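You operate a simulated robot arm through the tools that you are given. There is no shell and no other tool.

Carry out the task below with a simulated two-armed robot. There is one attempt and no reset: what you move stays moved.

JOB
Wind the drum in till 2 m of cable stay out, then brake it.
Fine: brake off before cranking, on after; stand the orange plug in its cup. Don't wind past 0 m. Set down upright: orange drum plug.

Only the result counts: the job must be done as asked and must still hold three seconds after the hand-in. Knocking over, shifting, dropping, spilling or breaking anything else fails it.

ROBOT AND FRAMES
Two 7-joint arms with fingered hands on one trunk that stands fixed in place. Base frame: the origin is at the foot of the trunk, x ahead of it, y to its left, z up. Readings come in mm, rad, newtons and seconds.
The left shoulder is at [116, 125, 944], the right one opposite. With the tool pointing down near the work surface each hand reaches from about 480 to 840 mm from the base axis, measured 20 degrees to its own side. Payload 3.6 kg a hand.
Tool frame (each hand has its own): the origin (TCP) lies between the finger pads and is the grasp point; the fingertips stand 30 mm ahead of it; z points along the fingers, y is the line along which they close. The gripper opens to 104 mm; its body begins 35 mm behind the TCP. The gripper is a hand of 4 fingers: y runs from the thumb to the fingers, the wrist lies at [-15, -104, -178] in the tool frame.
Orientation is that of the tool frame in the base frame, as [roll, pitch, yaw] about the fixed x, y, z axes, in that order (R = Rz(yaw) Ry(pitch) Rx(roll)). With the fingers straight down and the wrist toward the robot, the tool's x, y and z point along [0, 1, 0], [1, 0, 0] and [0, 0, -1] of the base frame.

CONTROLS
- The arms move only by the tool servo_tool. It takes "left_series", "right_series" or both (then of equal length, played together; a hand with none holds still); each is a list of rows, each a list of 6 numbers: the shift along the tool's x, y, z in mm, then the turn, a rotation vector about the tool's x, y, z in rad. In form: [[dx, dy, dz, rx, ry, rz], ...]. A call has 1 to 20 rows; each row is the pose to reach, as a shift and turn from the pose commanded when the call began, along the tool's axes at that moment. Each row takes 0.2 s and may step no farther than 50 mm and 0.15 rad from the row before; otherwise, the whole call is refused. A pose out of reach is approached as far as the arm can. The call stops where the force on the tool passes 60 N (or 10 N more than at its start, if that is more) or the arm is blocked; 0.2 s more then pass. In this call time passes only in rows, and 0.2 s behind the last. It gives the time, the measured TCP pose, the force on the tool (base axes), the opening and the grip force at its end, in the units of the frame above (readings bear some noise), with the torque about the TCP (base axes, N m) and any sound that the robot's microphone picked up.
- Cameras (640 x 400 px; columns grow to the right, rows downward): "scene" is now at [239.1, -39.5, 1084.6]; the picture's right is [-0.42, -0.91, 0.00], its down [-0.42, 0.20, -0.89] and it looks along [0.80, -0.38, -0.46] (base axes); focal length 214 px, centre (320, 200). "left" rides on the left gripper at [-61, -92, -131] in its tool frame; the picture's right is [-0.81, -0.28, 0.52], its down [0.53, -0.71, 0.46] and it looks along [0.24, 0.64, 0.73] (tool axes); focal length 275 px, centre (320, 200). "right" rides on the right gripper at [61, -92, -130] in its tool frame; the picture's right is [-0.81, 0.28, -0.52], its down [-0.53, -0.71, 0.45] and it looks along [-0.24, 0.64, 0.72] (tool axes); focal length 275 px, centre (320, 200). There is no depth. A picture from a camera that has moved, and an enlarged one, comes with that camera's place and axes in the base frame and with its lens.
- capture(camera): a new picture of that camera. The clock stands still meanwhile.
- move_column(by): moves the trunk up (or, below 0, down) by that many mm; the arms and the scene camera ride with it, the base frame stays. It gives what a move gives, with no picture.
- set_fingers(index, middle, ring, thumb_bend, thumb_turn, hand): sets how far each is bent, from 0 (flat) to 1 (curled in); at 0.3 the hand is open as for a grip, at 0.7 the pads meet at the TCP. One left out holds its place. A second passes; each finger stops where it meets its share of the squeeze, and holds until it gets a number again. It is the only way to open and close the hand. It gives what a move gives, with no picture; readings hold the bend of each and the force on the fingers (four entries, about 0 where the hand has none), thumb and palm. thumb_turn goes from beside the hand (0) to across from the fingers (1), as for a grip.
- aim_head(pan, tilt): turns the head with the scene camera to pan (to the left, within 1.396 rad either way) and tilt (down, from -0.506 to 1.204), counted from straight ahead of the robot (the tilt from the chest, where the trunk bows). It gives what a move gives.
- close_up(camera, box): a new picture of the part [left, top, right, bottom] of that camera's present view, enlarged. The clock stands still meanwhile.
- hand_in(): hands the job in; it is judged then, once.

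Nothing tells you positions but the pictures and the camera data. Unless the task says otherwise, let go and move clear before handing in.

The tools are called as a command line: name --argument value ..., lists and objects as JSON in quotes. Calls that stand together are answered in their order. servo_tool: Moves the arms, as the interface text tells. Its arguments: {"type":"object","properties":{"left_series":{"type":"array"},"right_series":{"type":"array"}},"required":[]} The other tools are called the same way: move_column (by) moves the trunk up or down; set_fingers (index, middle, ring, thumb_bend, thumb_turn, hand) moves the fingers one by one; aim_head (pan, tilt) turns the head that bears the scene camera; capture (camera) takes a picture; close_up (camera, box) takes an enlarged picture of a part of a camera's view; hand_in () hands the job in.

At the start:

```text
time: 0.0
left_eef_pos: [585.1, -2.5, 1039.9]
left_tcp_rot: [-3.141, 0.001, 1.571]
left_contact_force: [-0.7, 0.3, 0.6]
left_wrist_torque: [-0.01, 0.0, 0.0]
left_gripper_width: 103.7
left_finger_force: 0.0
left_shape: jaw
left_bend: [0.3, 0.3, 0.3, 0.3, 0.98]
left_finger forces: [0.1, 0.1, 0.0, 0.0, 0.1, 0.1]
right_eef_pos: [381.2, -409.7, 1003.9]
right_tcp_rot: [-3.141, 0.002, 1.571]
right_contact_force: [0.2, -0.8, 0.3]
right_wrist_torque: [0.02, 0.0, -0.03]
right_gripper_width: 103.5
right_finger_force: 0.1
right_shape: jaw
right_bend: [0.3, 0.3, 0.3, 0.3, 0.98]
right_finger forces: [0.0, 0.1, 0.0, 0.0, 0.0, 0.0]
trunk travel left (down, up): [-175.0, 361.0]
head pan, tilt (commanded): [-0.438, 0.482]
```

scene: 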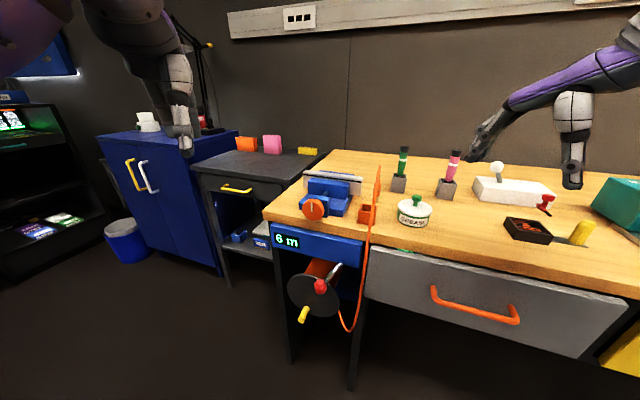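
right: 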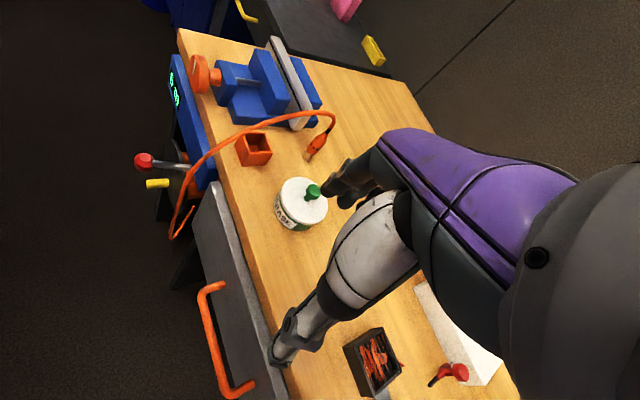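
left: 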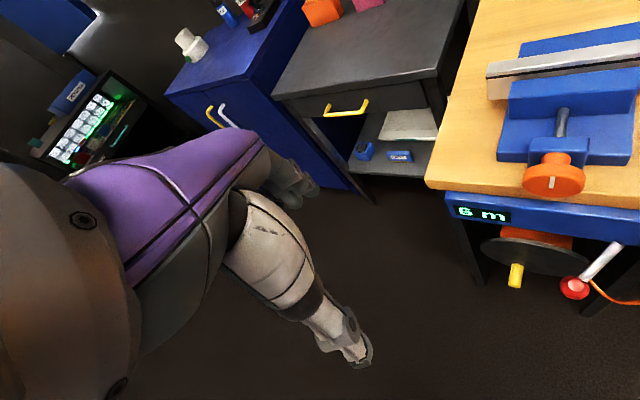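

I see a bench with a cable drum under its left end: a yellow crank handle, a red-knobbed brake lever and a "6 m" readout. An orange cable runs up over the bench to a plug, with an orange cup nearby. I'll take enlarged pictures first to locate all of these.

close_up --camera "scene" --box '[260, 220, 400, 340]'

close_up --camera "scene" --box '[280, 140, 460, 250]'

close_up --camera "right" --box '[120, 30, 360, 250]'

close_up --camera "left" --box '[420, 130, 640, 320]'

```text
3.33 times, centred on (330, 280) of scene
camera zoom: at [239.1, -39.5, 1084.6], right [-0.42, -0.91, 0.0], down [-0.42, 0.2, -0.89], along [0.8, -0.38, -0.46], focal length 715 px, centre (287, -67)
```

zoom: 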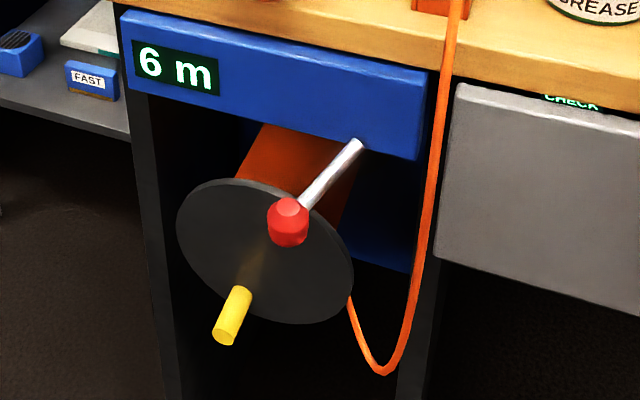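

```text
3.56 times, centred on (370, 195) of scene
camera zoom: at [239.1, -39.5, 1084.6], right [-0.42, -0.91, 0.0], down [-0.42, 0.2, -0.89], along [0.8, -0.38, -0.46], focal length 763 px, centre (142, 218)
```

zoom: 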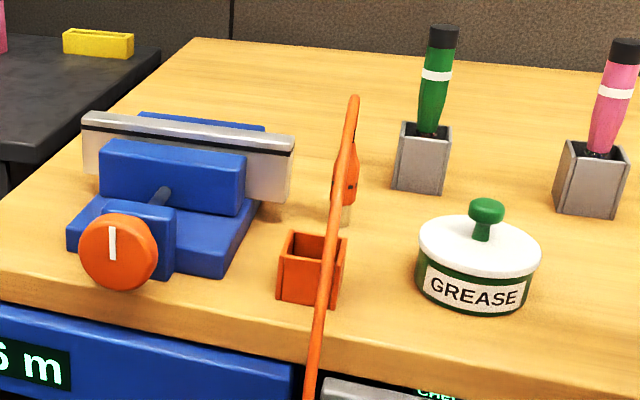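

```text
1.82 times, centred on (240, 140) of right
camera zoom: at [290.0, -347.7, 1135.1], right [0.28, -0.81, 0.52], down [-0.71, -0.53, -0.45], along [0.64, -0.24, -0.72], focal length 500 px, centre (466, 309)
```

zoom: 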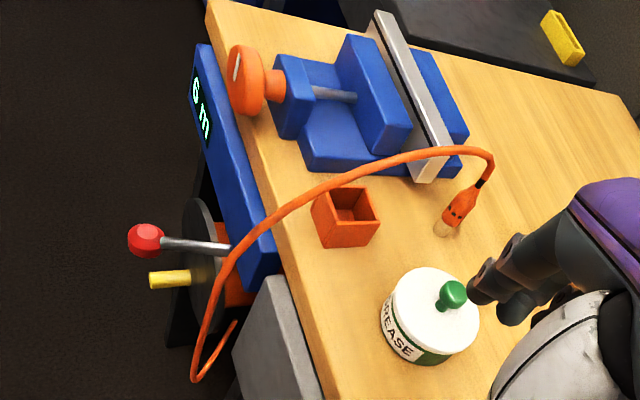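

```text
2.11 times, centred on (530, 225) of left
camera zoom: at [492.4, -65.0, 1171.0], right [-0.27, -0.81, -0.52], down [-0.71, 0.53, -0.46], along [0.64, 0.24, -0.73], focal length 580 px, centre (-122, 147)
```

zoom: 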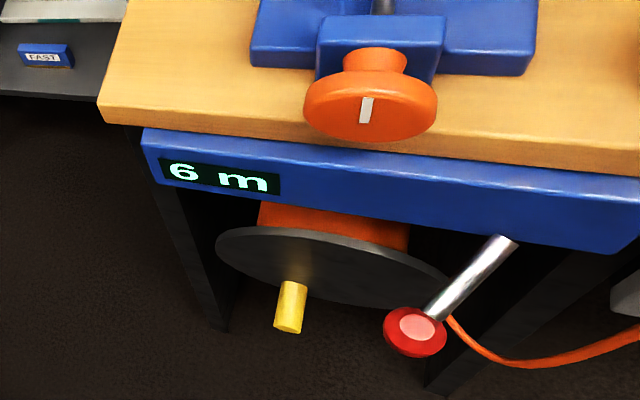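

The drum disk is near (637, -209, 541), the crank tip near (621, -160, 474) and the brake knob near (552, -188, 678). The plug stands at about (655, -406, 805) and its cup is near (581, -323). Next I'll look more closely at the lever's pivot and the plug.

close_up --camera "left" --box '[560, 220, 640, 320]'

close_up --camera "scene" --box '[300, 240, 360, 300]'

close_up --camera "right" --box '[220, 90, 350, 180]'

close_up --camera "right" --box '[120, 120, 220, 240]'

close_up --camera "scene" --box '[340, 150, 400, 240]'

```text
4.00 times, centred on (600, 270) of left
camera zoom: at [492.4, -65.0, 1171.0], right [-0.27, -0.81, -0.52], down [-0.71, 0.53, -0.46], along [0.64, 0.24, -0.73], focal length 1101 px, centre (-800, -80)
```

zoom: 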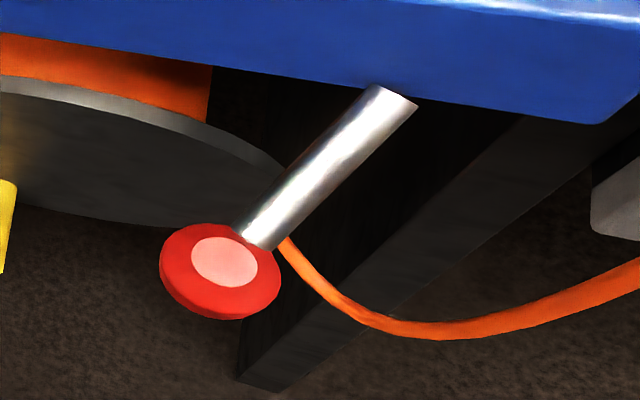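

```text
6.67 times, centred on (330, 270) of scene
camera zoom: at [239.1, -39.5, 1084.6], right [-0.42, -0.91, 0.0], down [-0.42, 0.2, -0.89], along [0.8, -0.38, -0.46], focal length 1430 px, centre (253, -267)
```

zoom: 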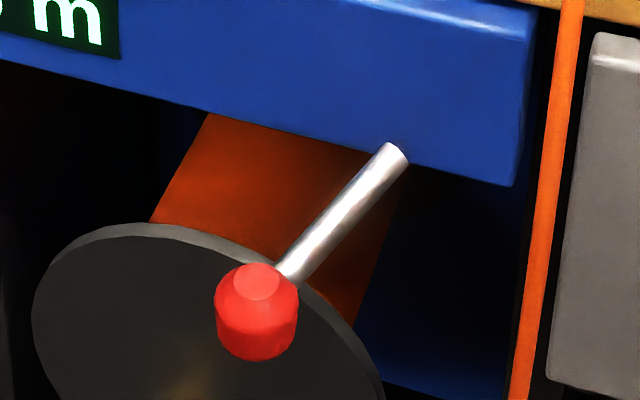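

```text
4.44 times, centred on (285, 135) of right
camera zoom: at [290.0, -347.7, 1135.1], right [0.28, -0.81, 0.52], down [-0.71, -0.53, -0.45], along [0.64, -0.24, -0.72], focal length 1224 px, centre (476, 489)
```

zoom: 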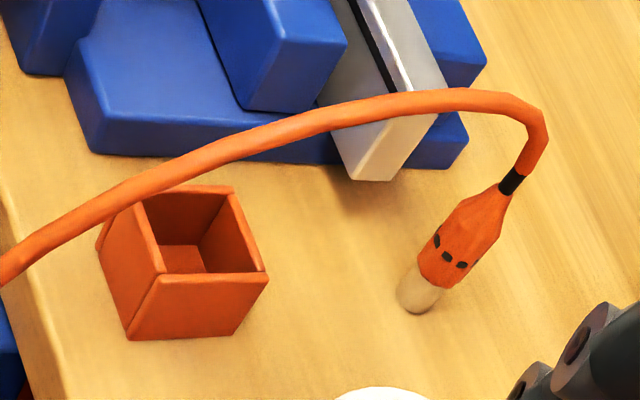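

```text
3.33 times, centred on (170, 180) of right
camera zoom: at [290.0, -347.7, 1135.1], right [0.28, -0.81, 0.52], down [-0.71, -0.53, -0.45], along [0.64, -0.24, -0.72], focal length 918 px, centre (820, 267)
```

zoom: 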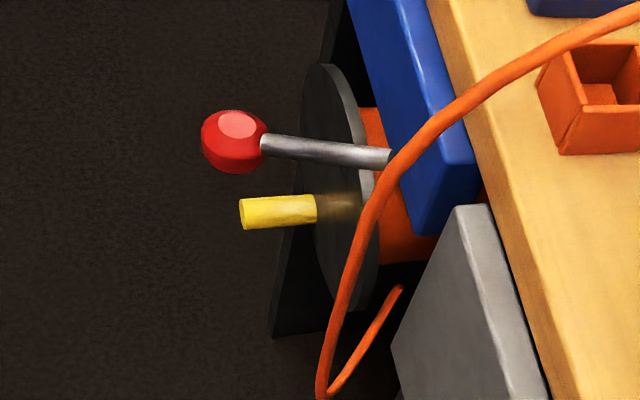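

```text
4.44 times, centred on (370, 195) of scene
camera zoom: at [239.1, -39.5, 1084.6], right [-0.42, -0.91, 0.0], down [-0.42, 0.2, -0.89], along [0.8, -0.38, -0.46], focal length 953 px, centre (98, 222)
```

zoom: 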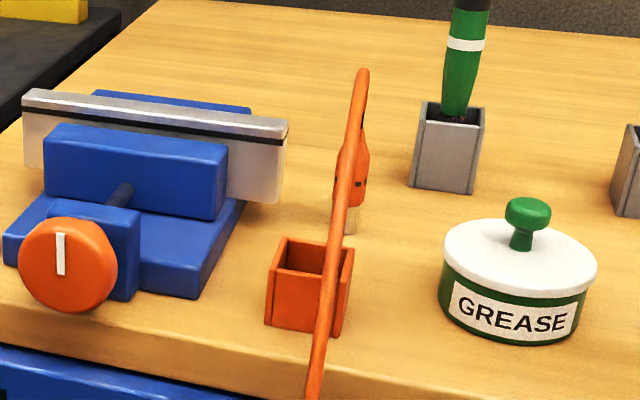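

The plug stands upright with its pin end down, and the brake lever leans out, left and down from the panel's lower right. Before planning the crank grip I'll check how the hands are shaped.

close_up --camera "scene" --box '[100, 20, 240, 170]'

close_up --camera "scene" --box '[450, 20, 640, 220]'

close_up --camera "left" --box '[180, 120, 420, 390]'

```text
2.67 times, centred on (170, 95) of scene
camera zoom: at [239.1, -39.5, 1084.6], right [-0.42, -0.91, 0.0], down [-0.42, 0.2, -0.89], along [0.8, -0.38, -0.46], focal length 572 px, centre (720, 480)
```

zoom: 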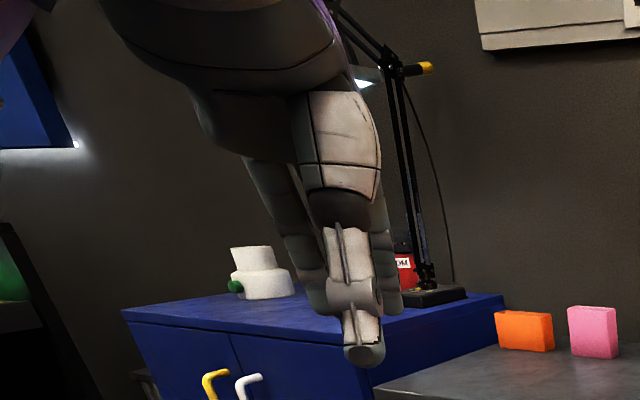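

```text
2.00 times, centred on (545, 120) of scene
camera zoom: at [239.1, -39.5, 1084.6], right [-0.42, -0.91, 0.0], down [-0.42, 0.2, -0.89], along [0.8, -0.38, -0.46], focal length 429 px, centre (-130, 360)
```

zoom: 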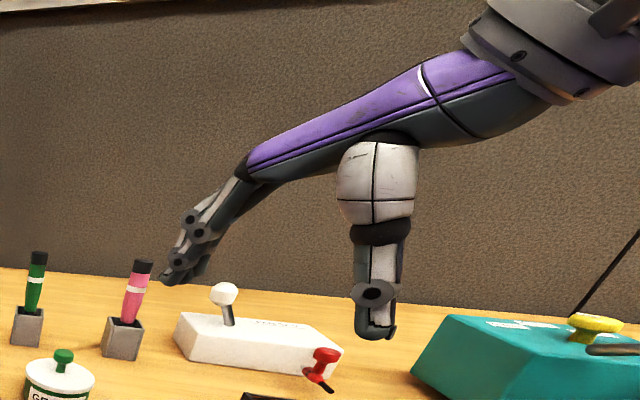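

```text
1.48 times, centred on (300, 255) of left
camera zoom: at [492.4, -65.0, 1171.0], right [-0.27, -0.81, -0.52], down [-0.71, 0.53, -0.46], along [0.64, 0.24, -0.73], focal length 408 px, centre (350, 118)
```

zoom: 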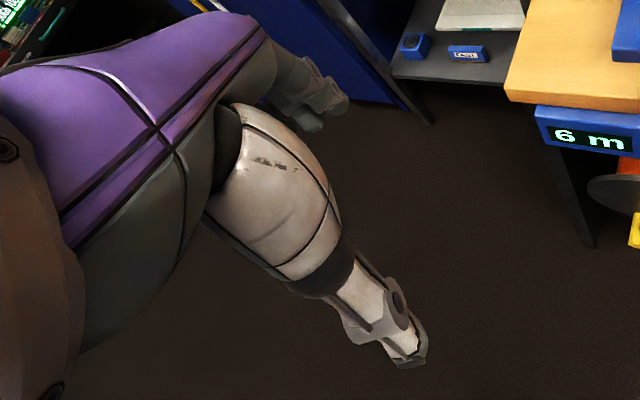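

The hand has a slanted palm, long fingers and an opposing thumb. I'll turn the left hand into a handshake pose, fingers pointing into the drum face and thumb to the right. I'll also bring it down in front of the drum, still well clear of it.

servo_tool --left_series '[[-3.1, -7.1, 15.8, -0.051, -0.1235, -0.051], [-6.2, -14.2, 31.6, -0.102, -0.247, -0.102], [-9.3, -21.3, 47.5, -0.153, -0.3705, -0.153], [-12.5, -28.3, 63.3, -0.204, -0.494, -0.204], [-15.6, -35.4, 79.2, -0.255, -0.6175, -0.255], [-18.7, -42.5, 95, -0.3065, -0.741, -0.3065], [-21.8, -49.6, 110.8, -0.3576, -0.8645, -0.3576], [-25, -56.7, 126.7, -0.4087, -0.988, -0.4087], [-28.1, -63.8, 142.5, -0.4598, -1.1115, -0.4598], [-31.2, -70.8, 158.3, -0.511, -1.235, -0.511], [-34.3, -77.9, 174.2, -0.562, -1.3585, -0.562], [-37.5, -85, 190, -0.613, -1.482, -0.613]]'

aim_head --pan -0.35 --tilt 0.75

capture --camera "scene"

capture --camera "left"

```text
time: 2.6
left_eef_pos: [499.8, -42.4, 851.5]
left_tcp_rot: [-0.571, 1.57, -1.355]
left_contact_force: [-0.2, -0.4, 1.6]
left_wrist_torque: [0.02, -0.02, -0.01]
left_gripper_width: 103.6
left_finger_force: 0.0
left_shape: jaw
left_bend: [0.3, 0.3, 0.3, 0.3, 0.98]
left_finger forces: [0.0, 0.0, 0.0, 0.0, 0.1, 0.1]
right_eef_pos: [381.4, -409.2, 1003.8]
right_tcp_rot: [-3.141, 0.0, 1.57]
right_contact_force: [1.0, 0.0, -0.6]
right_wrist_torque: [0.04, -0.01, 0.03]
right_gripper_width: 103.9
right_finger_force: 0.1
right_shape: jaw
right_bend: [0.3, 0.3, 0.3, 0.3, 0.98]
right_finger forces: [0.0, 0.1, 0.0, 0.0, 0.1, 0.0]
trunk travel left (down, up): [-175.0, 361.0]
head pan, tilt (commanded): [-0.438, 0.482]
```

```text
time: 3.4
left_eef_pos: [499.3, -42.2, 851.3]
left_tcp_rot: [-2.975, 1.569, 2.523]
left_contact_force: [0.0, 0.6, -0.5]
left_wrist_torque: [0.02, 0.02, -0.02]
left_gripper_width: 103.5
left_finger_force: 0.0
left_shape: jaw
left_bend: [0.3, 0.3, 0.3, 0.3, 0.98]
left_finger forces: [0.0, 0.0, 0.1, 0.0, 0.0, 0.0]
right_eef_pos: [382.7, -408.8, 1003.3]
right_tcp_rot: [3.141, -0.001, 1.572]
right_contact_force: [0.3, -0.2, -0.2]
right_wrist_torque: [-0.04, 0.0, 0.03]
right_gripper_width: 103.8
right_finger_force: 0.0
right_shape: jaw
right_bend: [0.3, 0.3, 0.3, 0.3, 0.98]
right_finger forces: [0.0, 0.1, 0.1, 0.0, 0.0, 0.0]
trunk travel left (down, up): [-175.0, 361.0]
head pan, tilt (commanded): [-0.351, 0.75]
```

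```text
taken
camera scene: at [234.2, -29.2, 1061.0], right [-0.34, -0.94, 0.0], down [-0.64, 0.23, -0.73], along [0.69, -0.25, -0.68], focal length 214 px, centre (320, 200)
```

scene: 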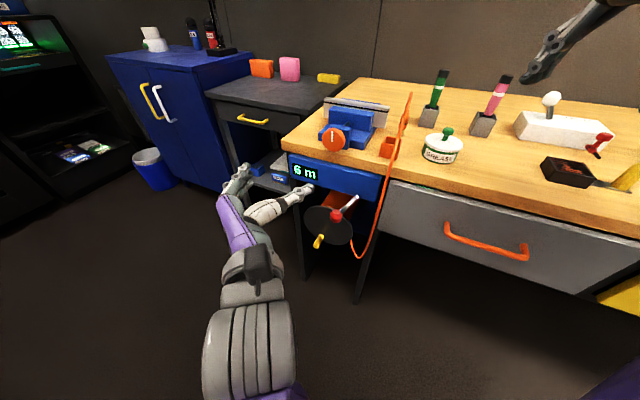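

```text
taken
camera left: at [342.0, -15.6, 913.1], right [0.17, -0.56, 0.81], down [-0.18, -0.83, -0.53], along [0.97, -0.06, -0.24], focal length 275 px, centre (320, 200)
```

left: 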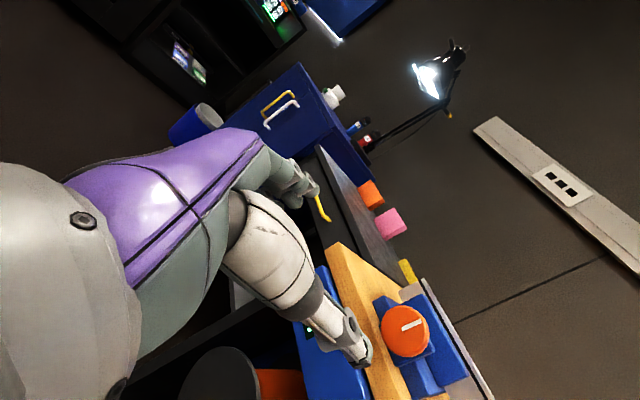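

The left hand reached the pose, and the scene camera has a clear view of the drum. I'll take an enlarged view to refine the positions.

close_up --camera "scene" --box '[270, 140, 410, 280]'

close_up --camera "scene" --box '[210, 150, 330, 260]'

close_up --camera "left" --box '[160, 230, 420, 400]'

```text
2.86 times, centred on (340, 210) of scene
camera zoom: at [234.2, -29.2, 1061.0], right [-0.34, -0.94, 0.0], down [-0.64, 0.23, -0.73], along [0.69, -0.25, -0.68], focal length 613 px, centre (263, 171)
```

zoom: 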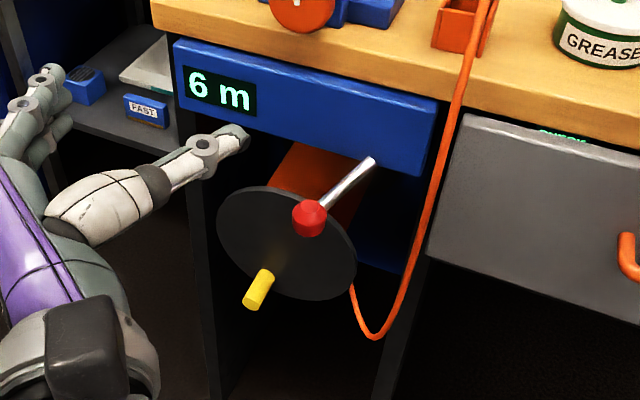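

```text
3.64 times, centred on (270, 205) of scene
camera zoom: at [234.2, -29.2, 1061.0], right [-0.34, -0.94, 0.0], down [-0.64, 0.23, -0.73], along [0.69, -0.25, -0.68], focal length 780 px, centre (502, 182)
```

zoom: 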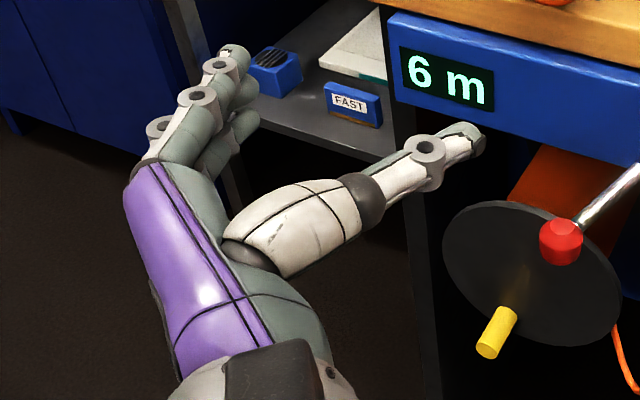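

```text
2.35 times, centred on (290, 315) of left
camera zoom: at [342.0, -15.6, 913.1], right [0.17, -0.56, 0.81], down [-0.18, -0.83, -0.53], along [0.97, -0.06, -0.24], focal length 648 px, centre (391, -71)
```

zoom: 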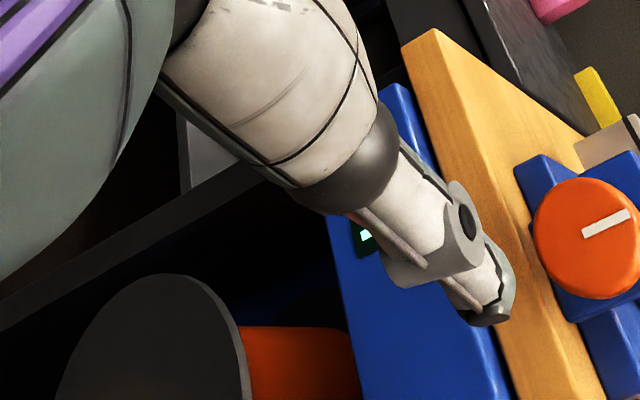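

The hand's thumb is on the right and its fingers are on the left. I'll move it in front of the brake knob at about (552, -188, 676), 110 mm out, and check alignment.

servo_tool --left_series '[[35, -13.4, 5.9, 0, 0, 0], [70, -26.7, 11.7, 0, 0, 0], [105, -40, 17.6, 0, 0, 0], [140, -53.4, 23.4, 0, 0, 0], [175, -66.8, 29.3, 0, 0, 0]]'

close_up --camera "scene" --box '[210, 130, 410, 280]'

capture --camera "left"

close_up --camera "right" --box '[60, 30, 260, 250]'

```text
time: 3.9
left_eef_pos: [509.3, -60.4, 846.4]
left_tcp_rot: [1.282, 1.347, 0.472]
left_contact_force: [0.4, 0.5, 0.5]
left_wrist_torque: [0.03, 0.03, -0.04]
left_gripper_width: 103.9
left_finger_force: 0.0
left_shape: jaw
left_bend: [0.3, 0.3, 0.3, 0.3, 0.98]
left_finger forces: [0.0, 0.0, 0.0, 0.0, 0.0, 0.1]
right_eef_pos: [382.1, -408.5, 1004.5]
right_tcp_rot: [3.141, -0.001, 1.57]
right_contact_force: [-0.3, -0.3, -0.7]
right_wrist_torque: [0.02, 0.0, 0.0]
right_gripper_width: 103.6
right_finger_force: 0.0
right_shape: jaw
right_bend: [0.3, 0.3, 0.3, 0.3, 0.98]
right_finger forces: [0.0, 0.0, 0.0, 0.1, 0.1, 0.1]
trunk travel left (down, up): [-175.0, 361.0]
head pan, tilt (commanded): [-0.351, 0.75]
stopped in row 2 (left hand): the arm was blocked; the commanded pose is now the measured one
```

```text
2.67 times, centred on (310, 205) of scene
camera zoom: at [234.1, -29.2, 1061.0], right [-0.34, -0.94, 0.0], down [-0.64, 0.23, -0.73], along [0.69, -0.25, -0.68], focal length 572 px, centre (347, 187)
```

zoom: 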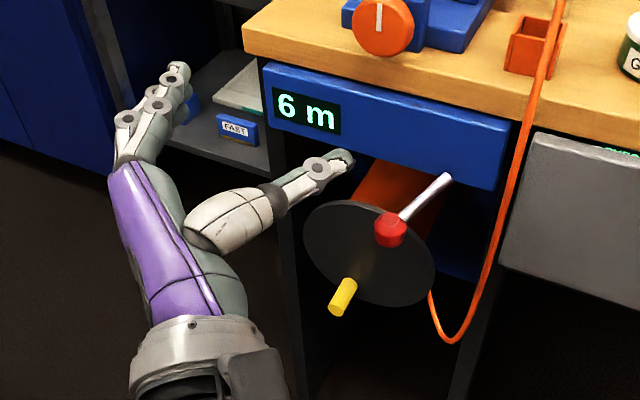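

```text
taken
camera left: at [343.5, -34.1, 878.2], right [0.0, -0.65, 0.76], down [-0.09, -0.76, -0.64], along [1.0, -0.07, -0.05], focal length 275 px, centre (320, 200)
```

left: 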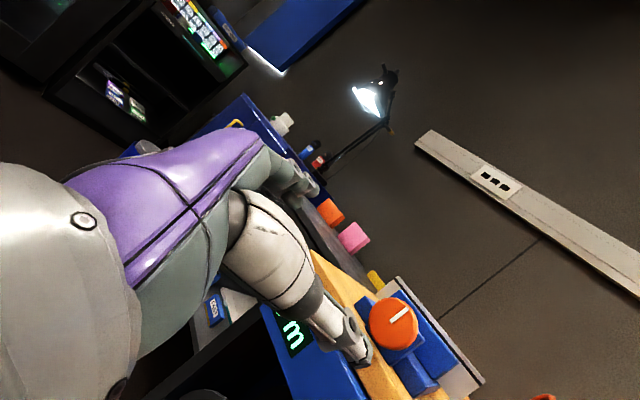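

```text
1.82 times, centred on (160, 140) of right
camera zoom: at [289.9, -347.6, 1135.2], right [0.28, -0.81, 0.52], down [-0.71, -0.53, -0.45], along [0.64, -0.24, -0.72], focal length 500 px, centre (611, 309)
```

zoom: 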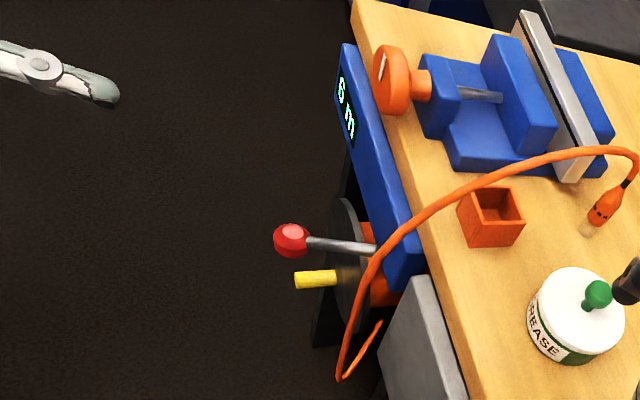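

The arm was blocked on the way down and the hand tilted a little. It touched nothing on the bench, so it's probably an arm limit or the robot's own body. I'll look at the arm's posture before going on.

aim_head --pan 0.1 --tilt 1.15

capture --camera "scene"

```text
time: 4.8
left_eef_pos: [510.7, -60.6, 846.0]
left_tcp_rot: [1.28, 1.347, 0.469]
left_contact_force: [-0.2, -0.2, -1.0]
left_wrist_torque: [0.02, 0.02, 0.01]
left_gripper_width: 103.9
left_finger_force: 0.1
left_shape: jaw
left_bend: [0.3, 0.3, 0.3, 0.3, 0.98]
left_finger forces: [0.0, 0.1, 0.0, 0.0, 0.1, 0.0]
right_eef_pos: [381.5, -408.3, 1005.1]
right_tcp_rot: [3.141, 0.001, 1.571]
right_contact_force: [0.0, 0.0, -0.1]
right_wrist_torque: [-0.01, 0.02, -0.02]
right_gripper_width: 103.6
right_finger_force: 0.1
right_shape: jaw
right_bend: [0.3, 0.3, 0.3, 0.3, 0.98]
right_finger forces: [0.0, 0.0, 0.0, 0.0, 0.0, 0.0]
trunk travel left (down, up): [-175.0, 361.0]
head pan, tilt (commanded): [0.099, 1.15]
```

```text
taken
camera scene: at [215.7, 5.1, 1032.2], right [0.1, -1.0, 0.0], down [-0.91, -0.09, -0.41], along [0.41, 0.04, -0.91], focal length 214 px, centre (320, 200)
```

scene: 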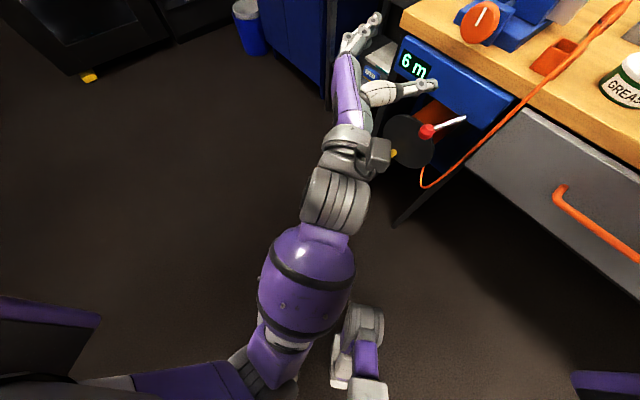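

The wrist is being forced close across the body in the handshake roll. I'll roll the hand to palm-down (thumb below), which puts the wrist lower and farther out, and see whether the arm follows.

servo_tool --left_series '[[0, 0, 0, 0.003, 0.007, 0.1357], [0, 0, 0, 0.006, 0.014, 0.2713], [0, 0, 0, 0.01, 0.021, 0.407], [0, 0, 0, 0.013, 0.028, 0.5426], [0, 0, 0, 0.016, 0.035, 0.6783], [0, 0, 0, 0.019, 0.042, 0.814], [0, 0, 0, 0.022, 0.05, 0.9496], [0, 0, 0, 0.026, 0.057, 1.0853], [0, 0, 0, 0.029, 0.064, 1.2209], [0, 0, 0, 0.032, 0.071, 1.3566]]'

capture --camera "scene"

```text
time: 7.0
left_eef_pos: [509.0, -60.2, 845.0]
left_tcp_rot: [1.572, 0.003, 0.788]
left_contact_force: [0.7, 0.2, -1.4]
left_wrist_torque: [0.03, -0.04, 0.0]
left_gripper_width: 104.0
left_finger_force: 0.0
left_shape: jaw
left_bend: [0.3, 0.3, 0.3, 0.3, 0.98]
left_finger forces: [0.0, 0.0, 0.0, 0.1, 0.0, 0.0]
right_eef_pos: [381.9, -409.9, 1002.8]
right_tcp_rot: [-3.141, 0.0, 1.571]
right_contact_force: [0.1, 0.8, -0.3]
right_wrist_torque: [-0.02, -0.02, 0.0]
right_gripper_width: 104.0
right_finger_force: 0.1
right_shape: jaw
right_bend: [0.3, 0.3, 0.3, 0.3, 0.98]
right_finger forces: [0.0, 0.0, 0.0, 0.1, 0.0, 0.1]
trunk travel left (down, up): [-175.0, 361.0]
head pan, tilt (commanded): [0.099, 1.15]
```

```text
taken
camera scene: at [215.6, 5.2, 1032.1], right [0.1, -0.99, 0.0], down [-0.91, -0.09, -0.41], along [0.41, 0.04, -0.91], focal length 214 px, centre (320, 200)
```

scene: 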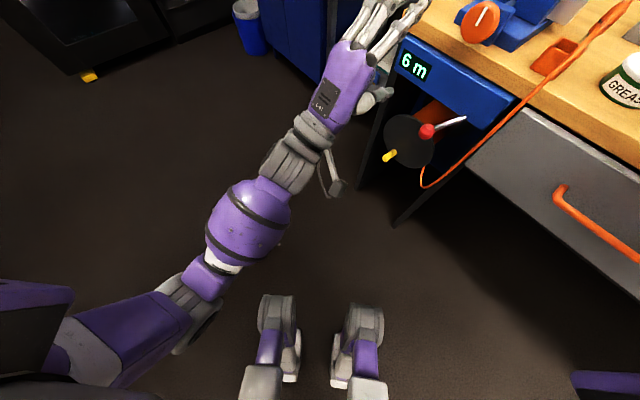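

Palm-down was reached exactly and the arm looks relaxed. Now I'll lower the hand in front of the brake knob.

servo_tool --left_series '[[-12.2, -33.8, 4, 0, 0, 0], [-24.3, -67.6, 7.9, 0, 0, 0], [-36.5, -101.4, 11.9, 0, 0, 0], [-48.6, -135.2, 15.8, 0, 0, 0], [-60.8, -169, 19.8, 0, 0, 0]]'

aim_head --pan -0.35 --tilt 0.8

close_up --camera "scene" --box '[210, 110, 450, 290]'

capture --camera "left"

close_up --camera "right" --box '[0, 30, 220, 250]'

```text
time: 8.2
left_eef_pos: [477.2, -118.0, 676.7]
left_tcp_rot: [1.571, 0.003, 0.789]
left_contact_force: [0.6, 0.0, -0.1]
left_wrist_torque: [0.03, 0.01, 0.03]
left_gripper_width: 103.5
left_finger_force: 0.1
left_shape: jaw
left_bend: [0.3, 0.3, 0.3, 0.3, 0.98]
left_finger forces: [0.0, 0.1, 0.0, 0.0, 0.1, 0.0]
right_eef_pos: [383.7, -409.7, 1004.9]
right_tcp_rot: [3.14, 0.001, 1.569]
right_contact_force: [-0.7, -0.1, 0.8]
right_wrist_torque: [0.0, -0.01, -0.02]
right_gripper_width: 103.7
right_finger_force: 0.3
right_shape: jaw
right_bend: [0.3, 0.3, 0.3, 0.3, 0.98]
right_finger forces: [0.0, 0.0, 0.0, 0.1, 0.0, 0.0]
trunk travel left (down, up): [-175.0, 361.0]
head pan, tilt (commanded): [0.099, 1.15]
```

```text
time: 9.1
left_eef_pos: [478.8, -118.0, 676.4]
left_tcp_rot: [1.571, 0.004, 0.786]
left_contact_force: [-0.1, -0.5, -0.8]
left_wrist_torque: [-0.03, 0.01, 0.01]
left_gripper_width: 103.6
left_finger_force: 0.1
left_shape: jaw
left_bend: [0.3, 0.3, 0.3, 0.3, 0.98]
left_finger forces: [0.1, 0.1, 0.0, 0.0, 0.0, 0.0]
right_eef_pos: [381.9, -409.5, 1004.6]
right_tcp_rot: [3.142, 0.0, 1.571]
right_contact_force: [0.2, 0.4, 0.4]
right_wrist_torque: [0.0, -0.03, 0.01]
right_gripper_width: 103.7
right_finger_force: 0.1
right_shape: jaw
right_bend: [0.3, 0.3, 0.3, 0.3, 0.98]
right_finger forces: [0.1, 0.1, 0.0, 0.0, 0.1, 0.1]
trunk travel left (down, up): [-175.0, 361.0]
head pan, tilt (commanded): [-0.351, 0.799]
```

```text
2.22 times, centred on (330, 200) of scene
camera zoom: at [232.1, -28.4, 1056.9], right [-0.34, -0.94, 0.0], down [-0.67, 0.25, -0.7], along [0.65, -0.24, -0.72], focal length 477 px, centre (298, 200)
```

zoom: 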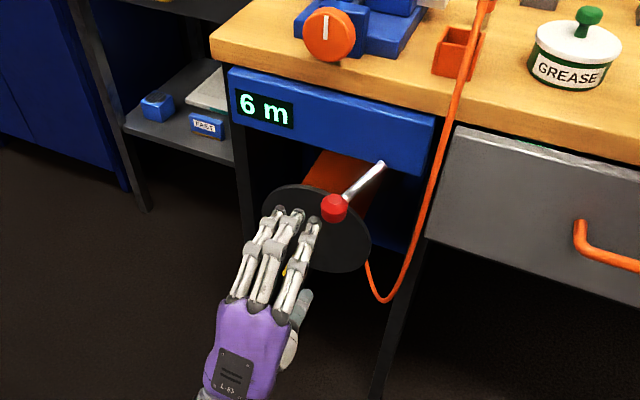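

```text
taken
camera left: at [341.3, -69.8, 585.8], right [-0.21, -0.94, -0.27], down [0.7, 0.05, -0.72], along [0.69, -0.34, 0.64], focal length 275 px, centre (320, 200)
```

left: 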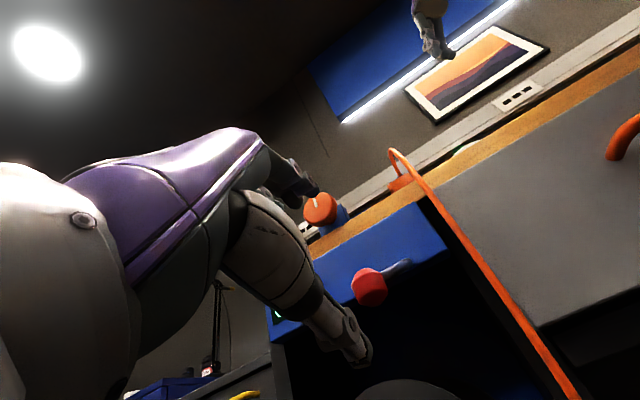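

```text
1.82 times, centred on (110, 140) of right
camera zoom: at [290.0, -347.6, 1135.1], right [0.28, -0.81, 0.52], down [-0.71, -0.53, -0.45], along [0.64, -0.24, -0.72], focal length 500 px, centre (702, 309)
```

zoom: 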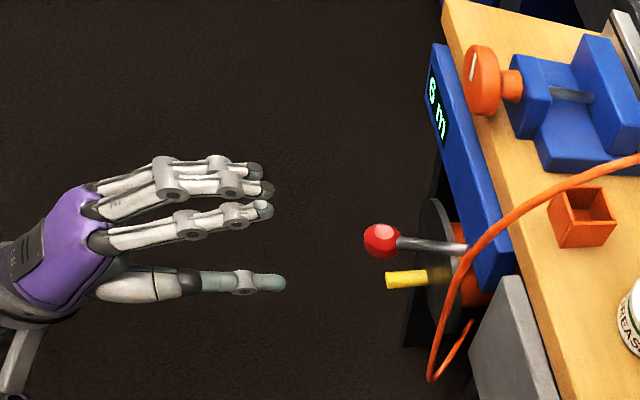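

The palm-down hand is lined up with the knob at about (551, -188, 674), fingers above and thumb below. I'll move in 92 mm so that they straddle the knob, then check before closing.

servo_tool --left_series '[[0, 0, 23, 0, 0, 0], [0, 0, 46, 0, 0, 0], [0, -1, 69, 0, 0, 0], [0, -2, 92, 0, 0, 0]]'

close_up --camera "scene" --box '[260, 150, 400, 260]'

capture --camera "left"

close_up --camera "right" --box '[80, 80, 220, 220]'

```text
time: 10.1
left_eef_pos: [546.2, -183.1, 672.6]
left_tcp_rot: [1.572, 0.003, 0.784]
left_contact_force: [0.1, 0.6, 0.1]
left_wrist_torque: [-0.01, -0.01, -0.02]
left_gripper_width: 103.6
left_finger_force: 0.0
left_shape: jaw
left_bend: [0.3, 0.3, 0.3, 0.3, 0.98]
left_finger forces: [0.0, 0.0, 0.1, 0.0, 0.1, 0.0]
right_eef_pos: [382.6, -409.3, 1004.3]
right_tcp_rot: [-3.14, 0.002, 1.571]
right_contact_force: [-0.6, 0.0, 0.7]
right_wrist_torque: [0.02, -0.01, 0.04]
right_gripper_width: 103.8
right_finger_force: 0.0
right_shape: jaw
right_bend: [0.3, 0.3, 0.3, 0.3, 0.98]
right_finger forces: [0.0, 0.1, 0.0, 0.0, 0.0, 0.1]
trunk travel left (down, up): [-175.0, 361.0]
head pan, tilt (commanded): [-0.351, 0.799]
```

```text
3.64 times, centred on (330, 205) of scene
camera zoom: at [232.1, -28.5, 1056.9], right [-0.34, -0.94, 0.0], down [-0.67, 0.25, -0.7], along [0.65, -0.24, -0.72], focal length 780 px, centre (284, 182)
```

zoom: 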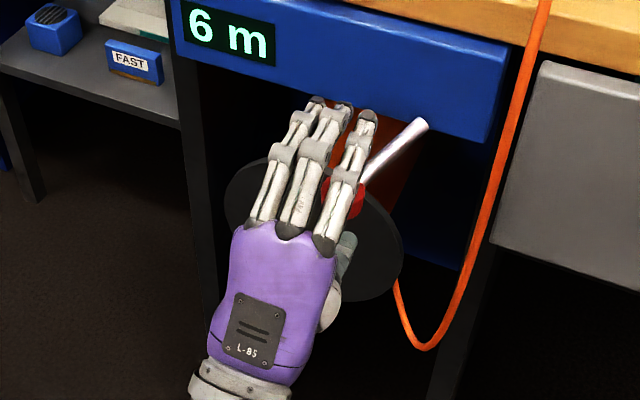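

```text
taken
camera left: at [408.7, -134.8, 582.8], right [-0.21, -0.94, -0.27], down [0.7, 0.05, -0.72], along [0.69, -0.34, 0.64], focal length 275 px, centre (320, 200)
```

left: 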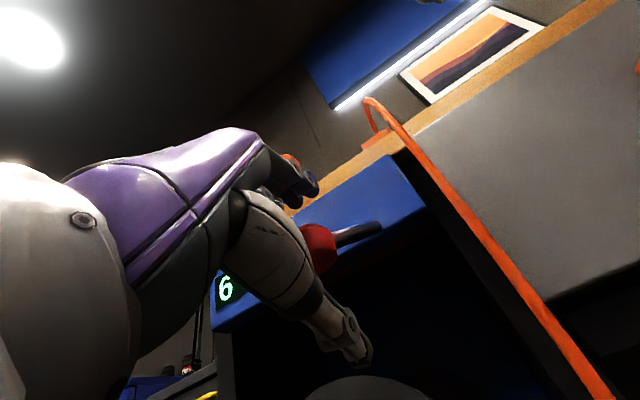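

```text
2.86 times, centred on (150, 150) of right
camera zoom: at [290.1, -347.7, 1135.1], right [0.28, -0.81, 0.52], down [-0.71, -0.53, -0.45], along [0.64, -0.24, -0.72], focal length 786 px, centre (806, 343)
```

zoom: 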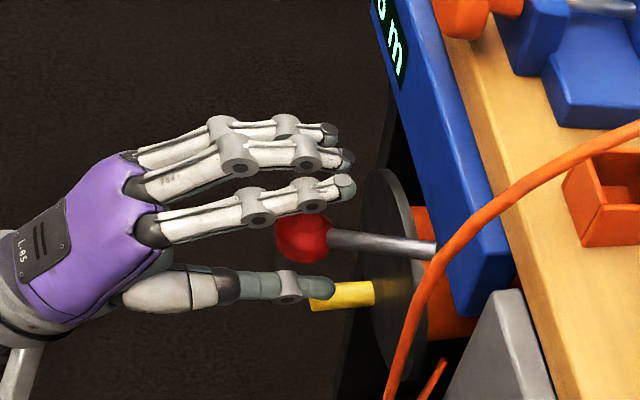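

The index finger is over the knob and the thumb under it. I'll close the fingers gently on it.

set_fingers --hand "left" --index 0.6 --middle 0.6 --ring 0.6 --thumb_bend 0.6

close_up --camera "scene" --box '[260, 150, 400, 260]'

close_up --camera "right" --box '[80, 80, 220, 220]'

```text
time: 11.1
left_eef_pos: [545.0, -183.2, 674.5]
left_tcp_rot: [1.571, 0.003, 0.785]
left_contact_force: [0.3, -0.9, 0.6]
left_wrist_torque: [-0.01, 0.0, 0.02]
left_gripper_width: 27.7
left_finger_force: 0.3
left_shape: fingers
left_bend: [0.59, 0.6, 0.6, 0.6, 0.98]
left_finger forces: [0.7, 0.0, 0.0, 0.1, 0.0, 0.1]
right_eef_pos: [381.8, -409.2, 1005.5]
right_tcp_rot: [3.141, 0.001, 1.57]
right_contact_force: [0.4, 0.1, 0.9]
right_wrist_torque: [0.0, -0.03, -0.01]
right_gripper_width: 103.8
right_finger_force: 0.1
right_shape: jaw
right_bend: [0.3, 0.3, 0.3, 0.3, 0.98]
right_finger forces: [0.0, 0.1, 0.0, 0.0, 0.0, 0.1]
trunk travel left (down, up): [-175.0, 361.0]
head pan, tilt (commanded): [-0.351, 0.799]
```

```text
3.64 times, centred on (330, 205) of scene
camera zoom: at [232.1, -28.5, 1057.0], right [-0.34, -0.94, 0.0], down [-0.67, 0.25, -0.7], along [0.65, -0.24, -0.72], focal length 780 px, centre (284, 182)
```

zoom: 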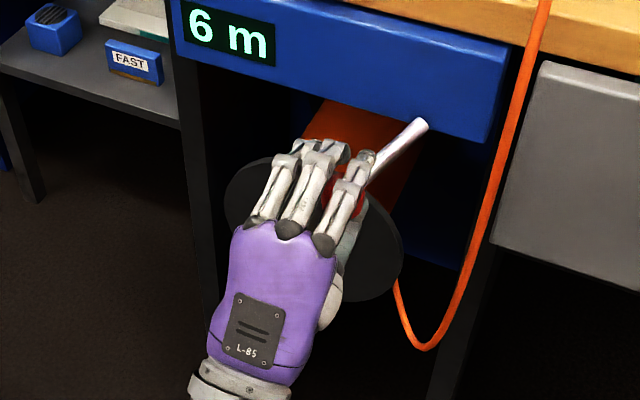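

```text
2.86 times, centred on (150, 150) of right
camera zoom: at [290.0, -347.6, 1135.1], right [0.28, -0.81, 0.52], down [-0.71, -0.53, -0.45], along [0.64, -0.24, -0.72], focal length 786 px, centre (806, 343)
```

zoom: 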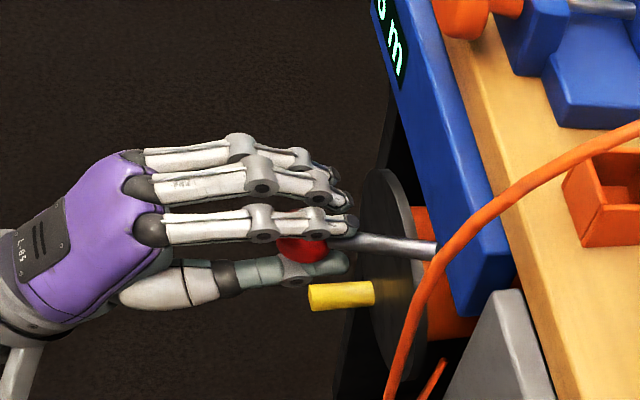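

The fingers now cage the knob lightly. I'll test whether the lever moves to the right with a small push.

servo_tool --left_series '[[-4, 0, 0, 0, 0, 0], [-8, 0, 0, 0, 0, 0], [-12, 0, 0, 0, 0, 0]]'

close_up --camera "scene" --box '[260, 150, 400, 260]'

close_up --camera "right" --box '[80, 80, 220, 220]'

```text
time: 11.9
left_eef_pos: [537.1, -190.4, 674.0]
left_tcp_rot: [1.572, 0.004, 0.785]
left_contact_force: [-0.2, 0.1, -0.4]
left_wrist_torque: [0.01, 0.02, 0.04]
left_gripper_width: 26.9
left_finger_force: 0.0
left_shape: fingers
left_bend: [0.6, 0.6, 0.6, 0.6, 0.98]
left_finger forces: [0.0, 0.0, 0.1, 0.0, 0.0, 0.1]
right_eef_pos: [381.8, -408.2, 1004.1]
right_tcp_rot: [-3.14, 0.0, 1.571]
right_contact_force: [0.1, -0.2, -0.1]
right_wrist_torque: [0.01, 0.01, 0.02]
right_gripper_width: 104.2
right_finger_force: 0.2
right_shape: jaw
right_bend: [0.3, 0.3, 0.3, 0.3, 0.98]
right_finger forces: [0.0, 0.0, 0.0, 0.1, 0.0, 0.0]
trunk travel left (down, up): [-175.0, 361.0]
head pan, tilt (commanded): [-0.351, 0.799]
```

```text
3.64 times, centred on (330, 205) of scene
camera zoom: at [232.1, -28.5, 1057.0], right [-0.34, -0.94, 0.0], down [-0.67, 0.25, -0.7], along [0.65, -0.24, -0.72], focal length 780 px, centre (284, 182)
```

zoom: 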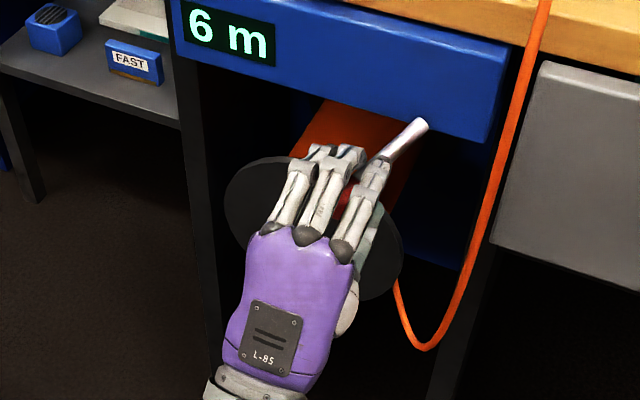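

```text
2.86 times, centred on (150, 150) of right
camera zoom: at [290.0, -347.6, 1135.1], right [0.28, -0.81, 0.52], down [-0.71, -0.53, -0.45], along [0.64, -0.24, -0.72], focal length 786 px, centre (806, 343)
```

zoom: 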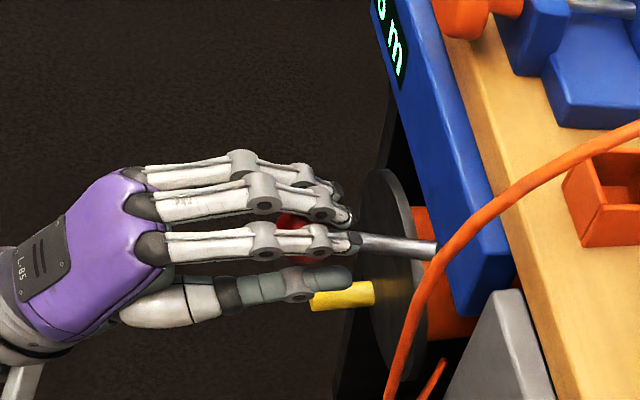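

The hand shifted freely and the knob now sits between index and middle finger. I'll keep pushing right in small steps until the middle finger bears on it.

servo_tool --left_series '[[-4, 0, 0, 0, 0, 0], [-8, 0, 0, 0, 0, 0], [-12, 0, 0, 0, 0, 0], [-16, 0, 0, 0, 0, 0]]'

close_up --camera "scene" --box '[260, 150, 400, 260]'

close_up --camera "right" --box '[80, 80, 220, 220]'

```text
time: 12.9
left_eef_pos: [525.0, -201.8, 675.2]
left_tcp_rot: [1.571, 0.004, 0.785]
left_contact_force: [-0.3, 0.6, 0.5]
left_wrist_torque: [0.03, 0.0, 0.02]
left_gripper_width: 26.4
left_finger_force: 0.1
left_shape: fingers
left_bend: [0.6, 0.6, 0.6, 0.6, 0.98]
left_finger forces: [0.0, 0.0, 0.0, 0.0, 0.1, 0.1]
right_eef_pos: [382.6, -408.4, 1004.9]
right_tcp_rot: [-3.14, 0.002, 1.571]
right_contact_force: [-0.5, -0.3, -0.8]
right_wrist_torque: [-0.01, -0.03, 0.02]
right_gripper_width: 103.5
right_finger_force: 0.2
right_shape: jaw
right_bend: [0.3, 0.3, 0.3, 0.3, 0.98]
right_finger forces: [0.1, 0.0, 0.0, 0.0, 0.0, 0.0]
trunk travel left (down, up): [-175.0, 361.0]
head pan, tilt (commanded): [-0.351, 0.799]
```

```text
3.64 times, centred on (330, 205) of scene
camera zoom: at [232.1, -28.5, 1057.0], right [-0.34, -0.94, 0.0], down [-0.67, 0.25, -0.7], along [0.65, -0.24, -0.72], focal length 780 px, centre (284, 182)
```

zoom: 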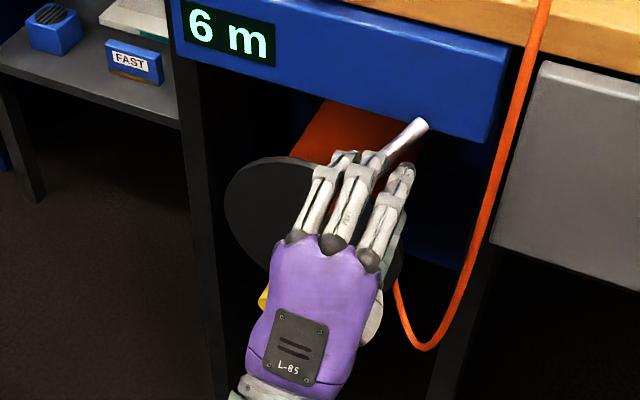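

```text
2.86 times, centred on (150, 150) of right
camera zoom: at [290.0, -347.7, 1135.1], right [0.28, -0.81, 0.52], down [-0.71, -0.53, -0.45], along [0.64, -0.24, -0.72], focal length 786 px, centre (806, 343)
```

zoom: 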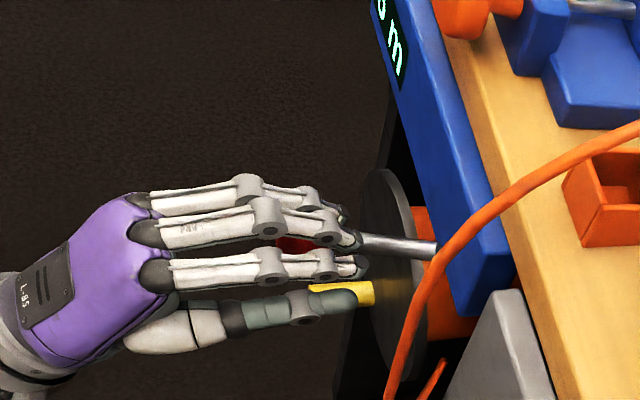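

The fingers slid over the top of the knob without moving the lever. I'll go back, curl the middle and ring fingers down beside the knob and pinch it between index and thumb.

servo_tool --left_series '[[10, 0, 0, 0, 0, 0], [20, 0, 0, 0, 0, 0], [29, 0, 3, 0, 0, 0]]'

set_fingers --hand "left" --index 0.7 --middle 0.9 --ring 0.9 --thumb_bend 0.7

close_up --camera "scene" --box '[260, 150, 400, 260]'

close_up --camera "right" --box '[80, 80, 220, 220]'

```text
time: 13.7
left_eef_pos: [550.2, -183.1, 676.1]
left_tcp_rot: [1.572, 0.003, 0.787]
left_contact_force: [0.4, 0.2, 0.2]
left_wrist_torque: [0.02, 0.02, 0.0]
left_gripper_width: 27.1
left_finger_force: 0.5
left_shape: fingers
left_bend: [0.6, 0.6, 0.6, 0.6, 0.98]
left_finger forces: [0.2, 0.0, 0.1, 0.0, 0.1, 0.1]
right_eef_pos: [381.7, -410.0, 1004.1]
right_tcp_rot: [-3.141, -0.001, 1.572]
right_contact_force: [-0.6, -0.9, -0.6]
right_wrist_torque: [0.01, 0.01, -0.01]
right_gripper_width: 103.8
right_finger_force: 0.1
right_shape: jaw
right_bend: [0.3, 0.3, 0.3, 0.3, 0.98]
right_finger forces: [0.1, 0.0, 0.0, 0.0, 0.0, 0.0]
trunk travel left (down, up): [-175.0, 361.0]
head pan, tilt (commanded): [-0.351, 0.799]
```

```text
time: 14.7
left_eef_pos: [548.8, -183.9, 676.4]
left_tcp_rot: [1.57, 0.005, 0.785]
left_contact_force: [3.0, -2.0, 4.8]
left_wrist_torque: [-0.1, -0.08, -0.07]
left_gripper_width: 20.9
left_finger_force: 11.2
left_shape: fingers
left_bend: [0.62, 0.72, 0.9, 0.64, 0.96]
left_finger forces: [5.3, 8.6, 0.1, 0.0, 8.3, 0.0]
right_eef_pos: [381.3, -409.5, 1003.4]
right_tcp_rot: [-3.139, 0.001, 1.573]
right_contact_force: [0.5, -0.3, 0.2]
right_wrist_torque: [-0.01, 0.03, 0.0]
right_gripper_width: 103.7
right_finger_force: 0.1
right_shape: jaw
right_bend: [0.3, 0.3, 0.3, 0.3, 0.98]
right_finger forces: [0.0, 0.0, 0.0, 0.0, 0.1, 0.0]
trunk travel left (down, up): [-175.0, 361.0]
head pan, tilt (commanded): [-0.351, 0.799]
```

```text
3.64 times, centred on (330, 205) of scene
camera zoom: at [232.0, -28.5, 1057.0], right [-0.34, -0.94, 0.0], down [-0.67, 0.25, -0.7], along [0.65, -0.24, -0.72], focal length 780 px, centre (284, 182)
```

zoom: 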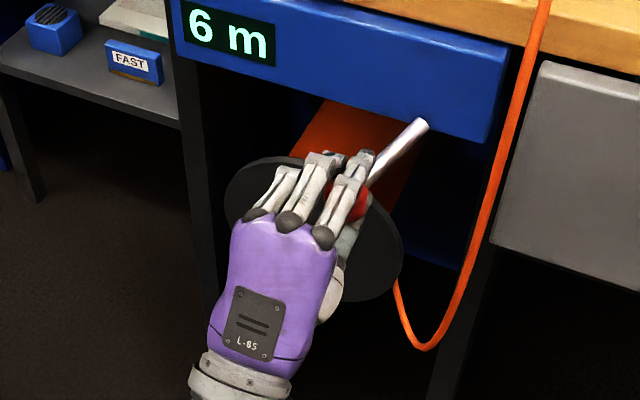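

```text
2.86 times, centred on (150, 150) of right
camera zoom: at [289.9, -347.7, 1135.2], right [0.28, -0.81, 0.52], down [-0.71, -0.53, -0.46], along [0.64, -0.24, -0.72], focal length 786 px, centre (806, 343)
```

zoom: 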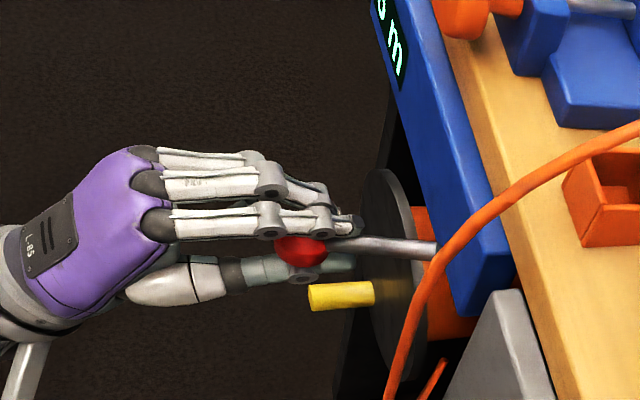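

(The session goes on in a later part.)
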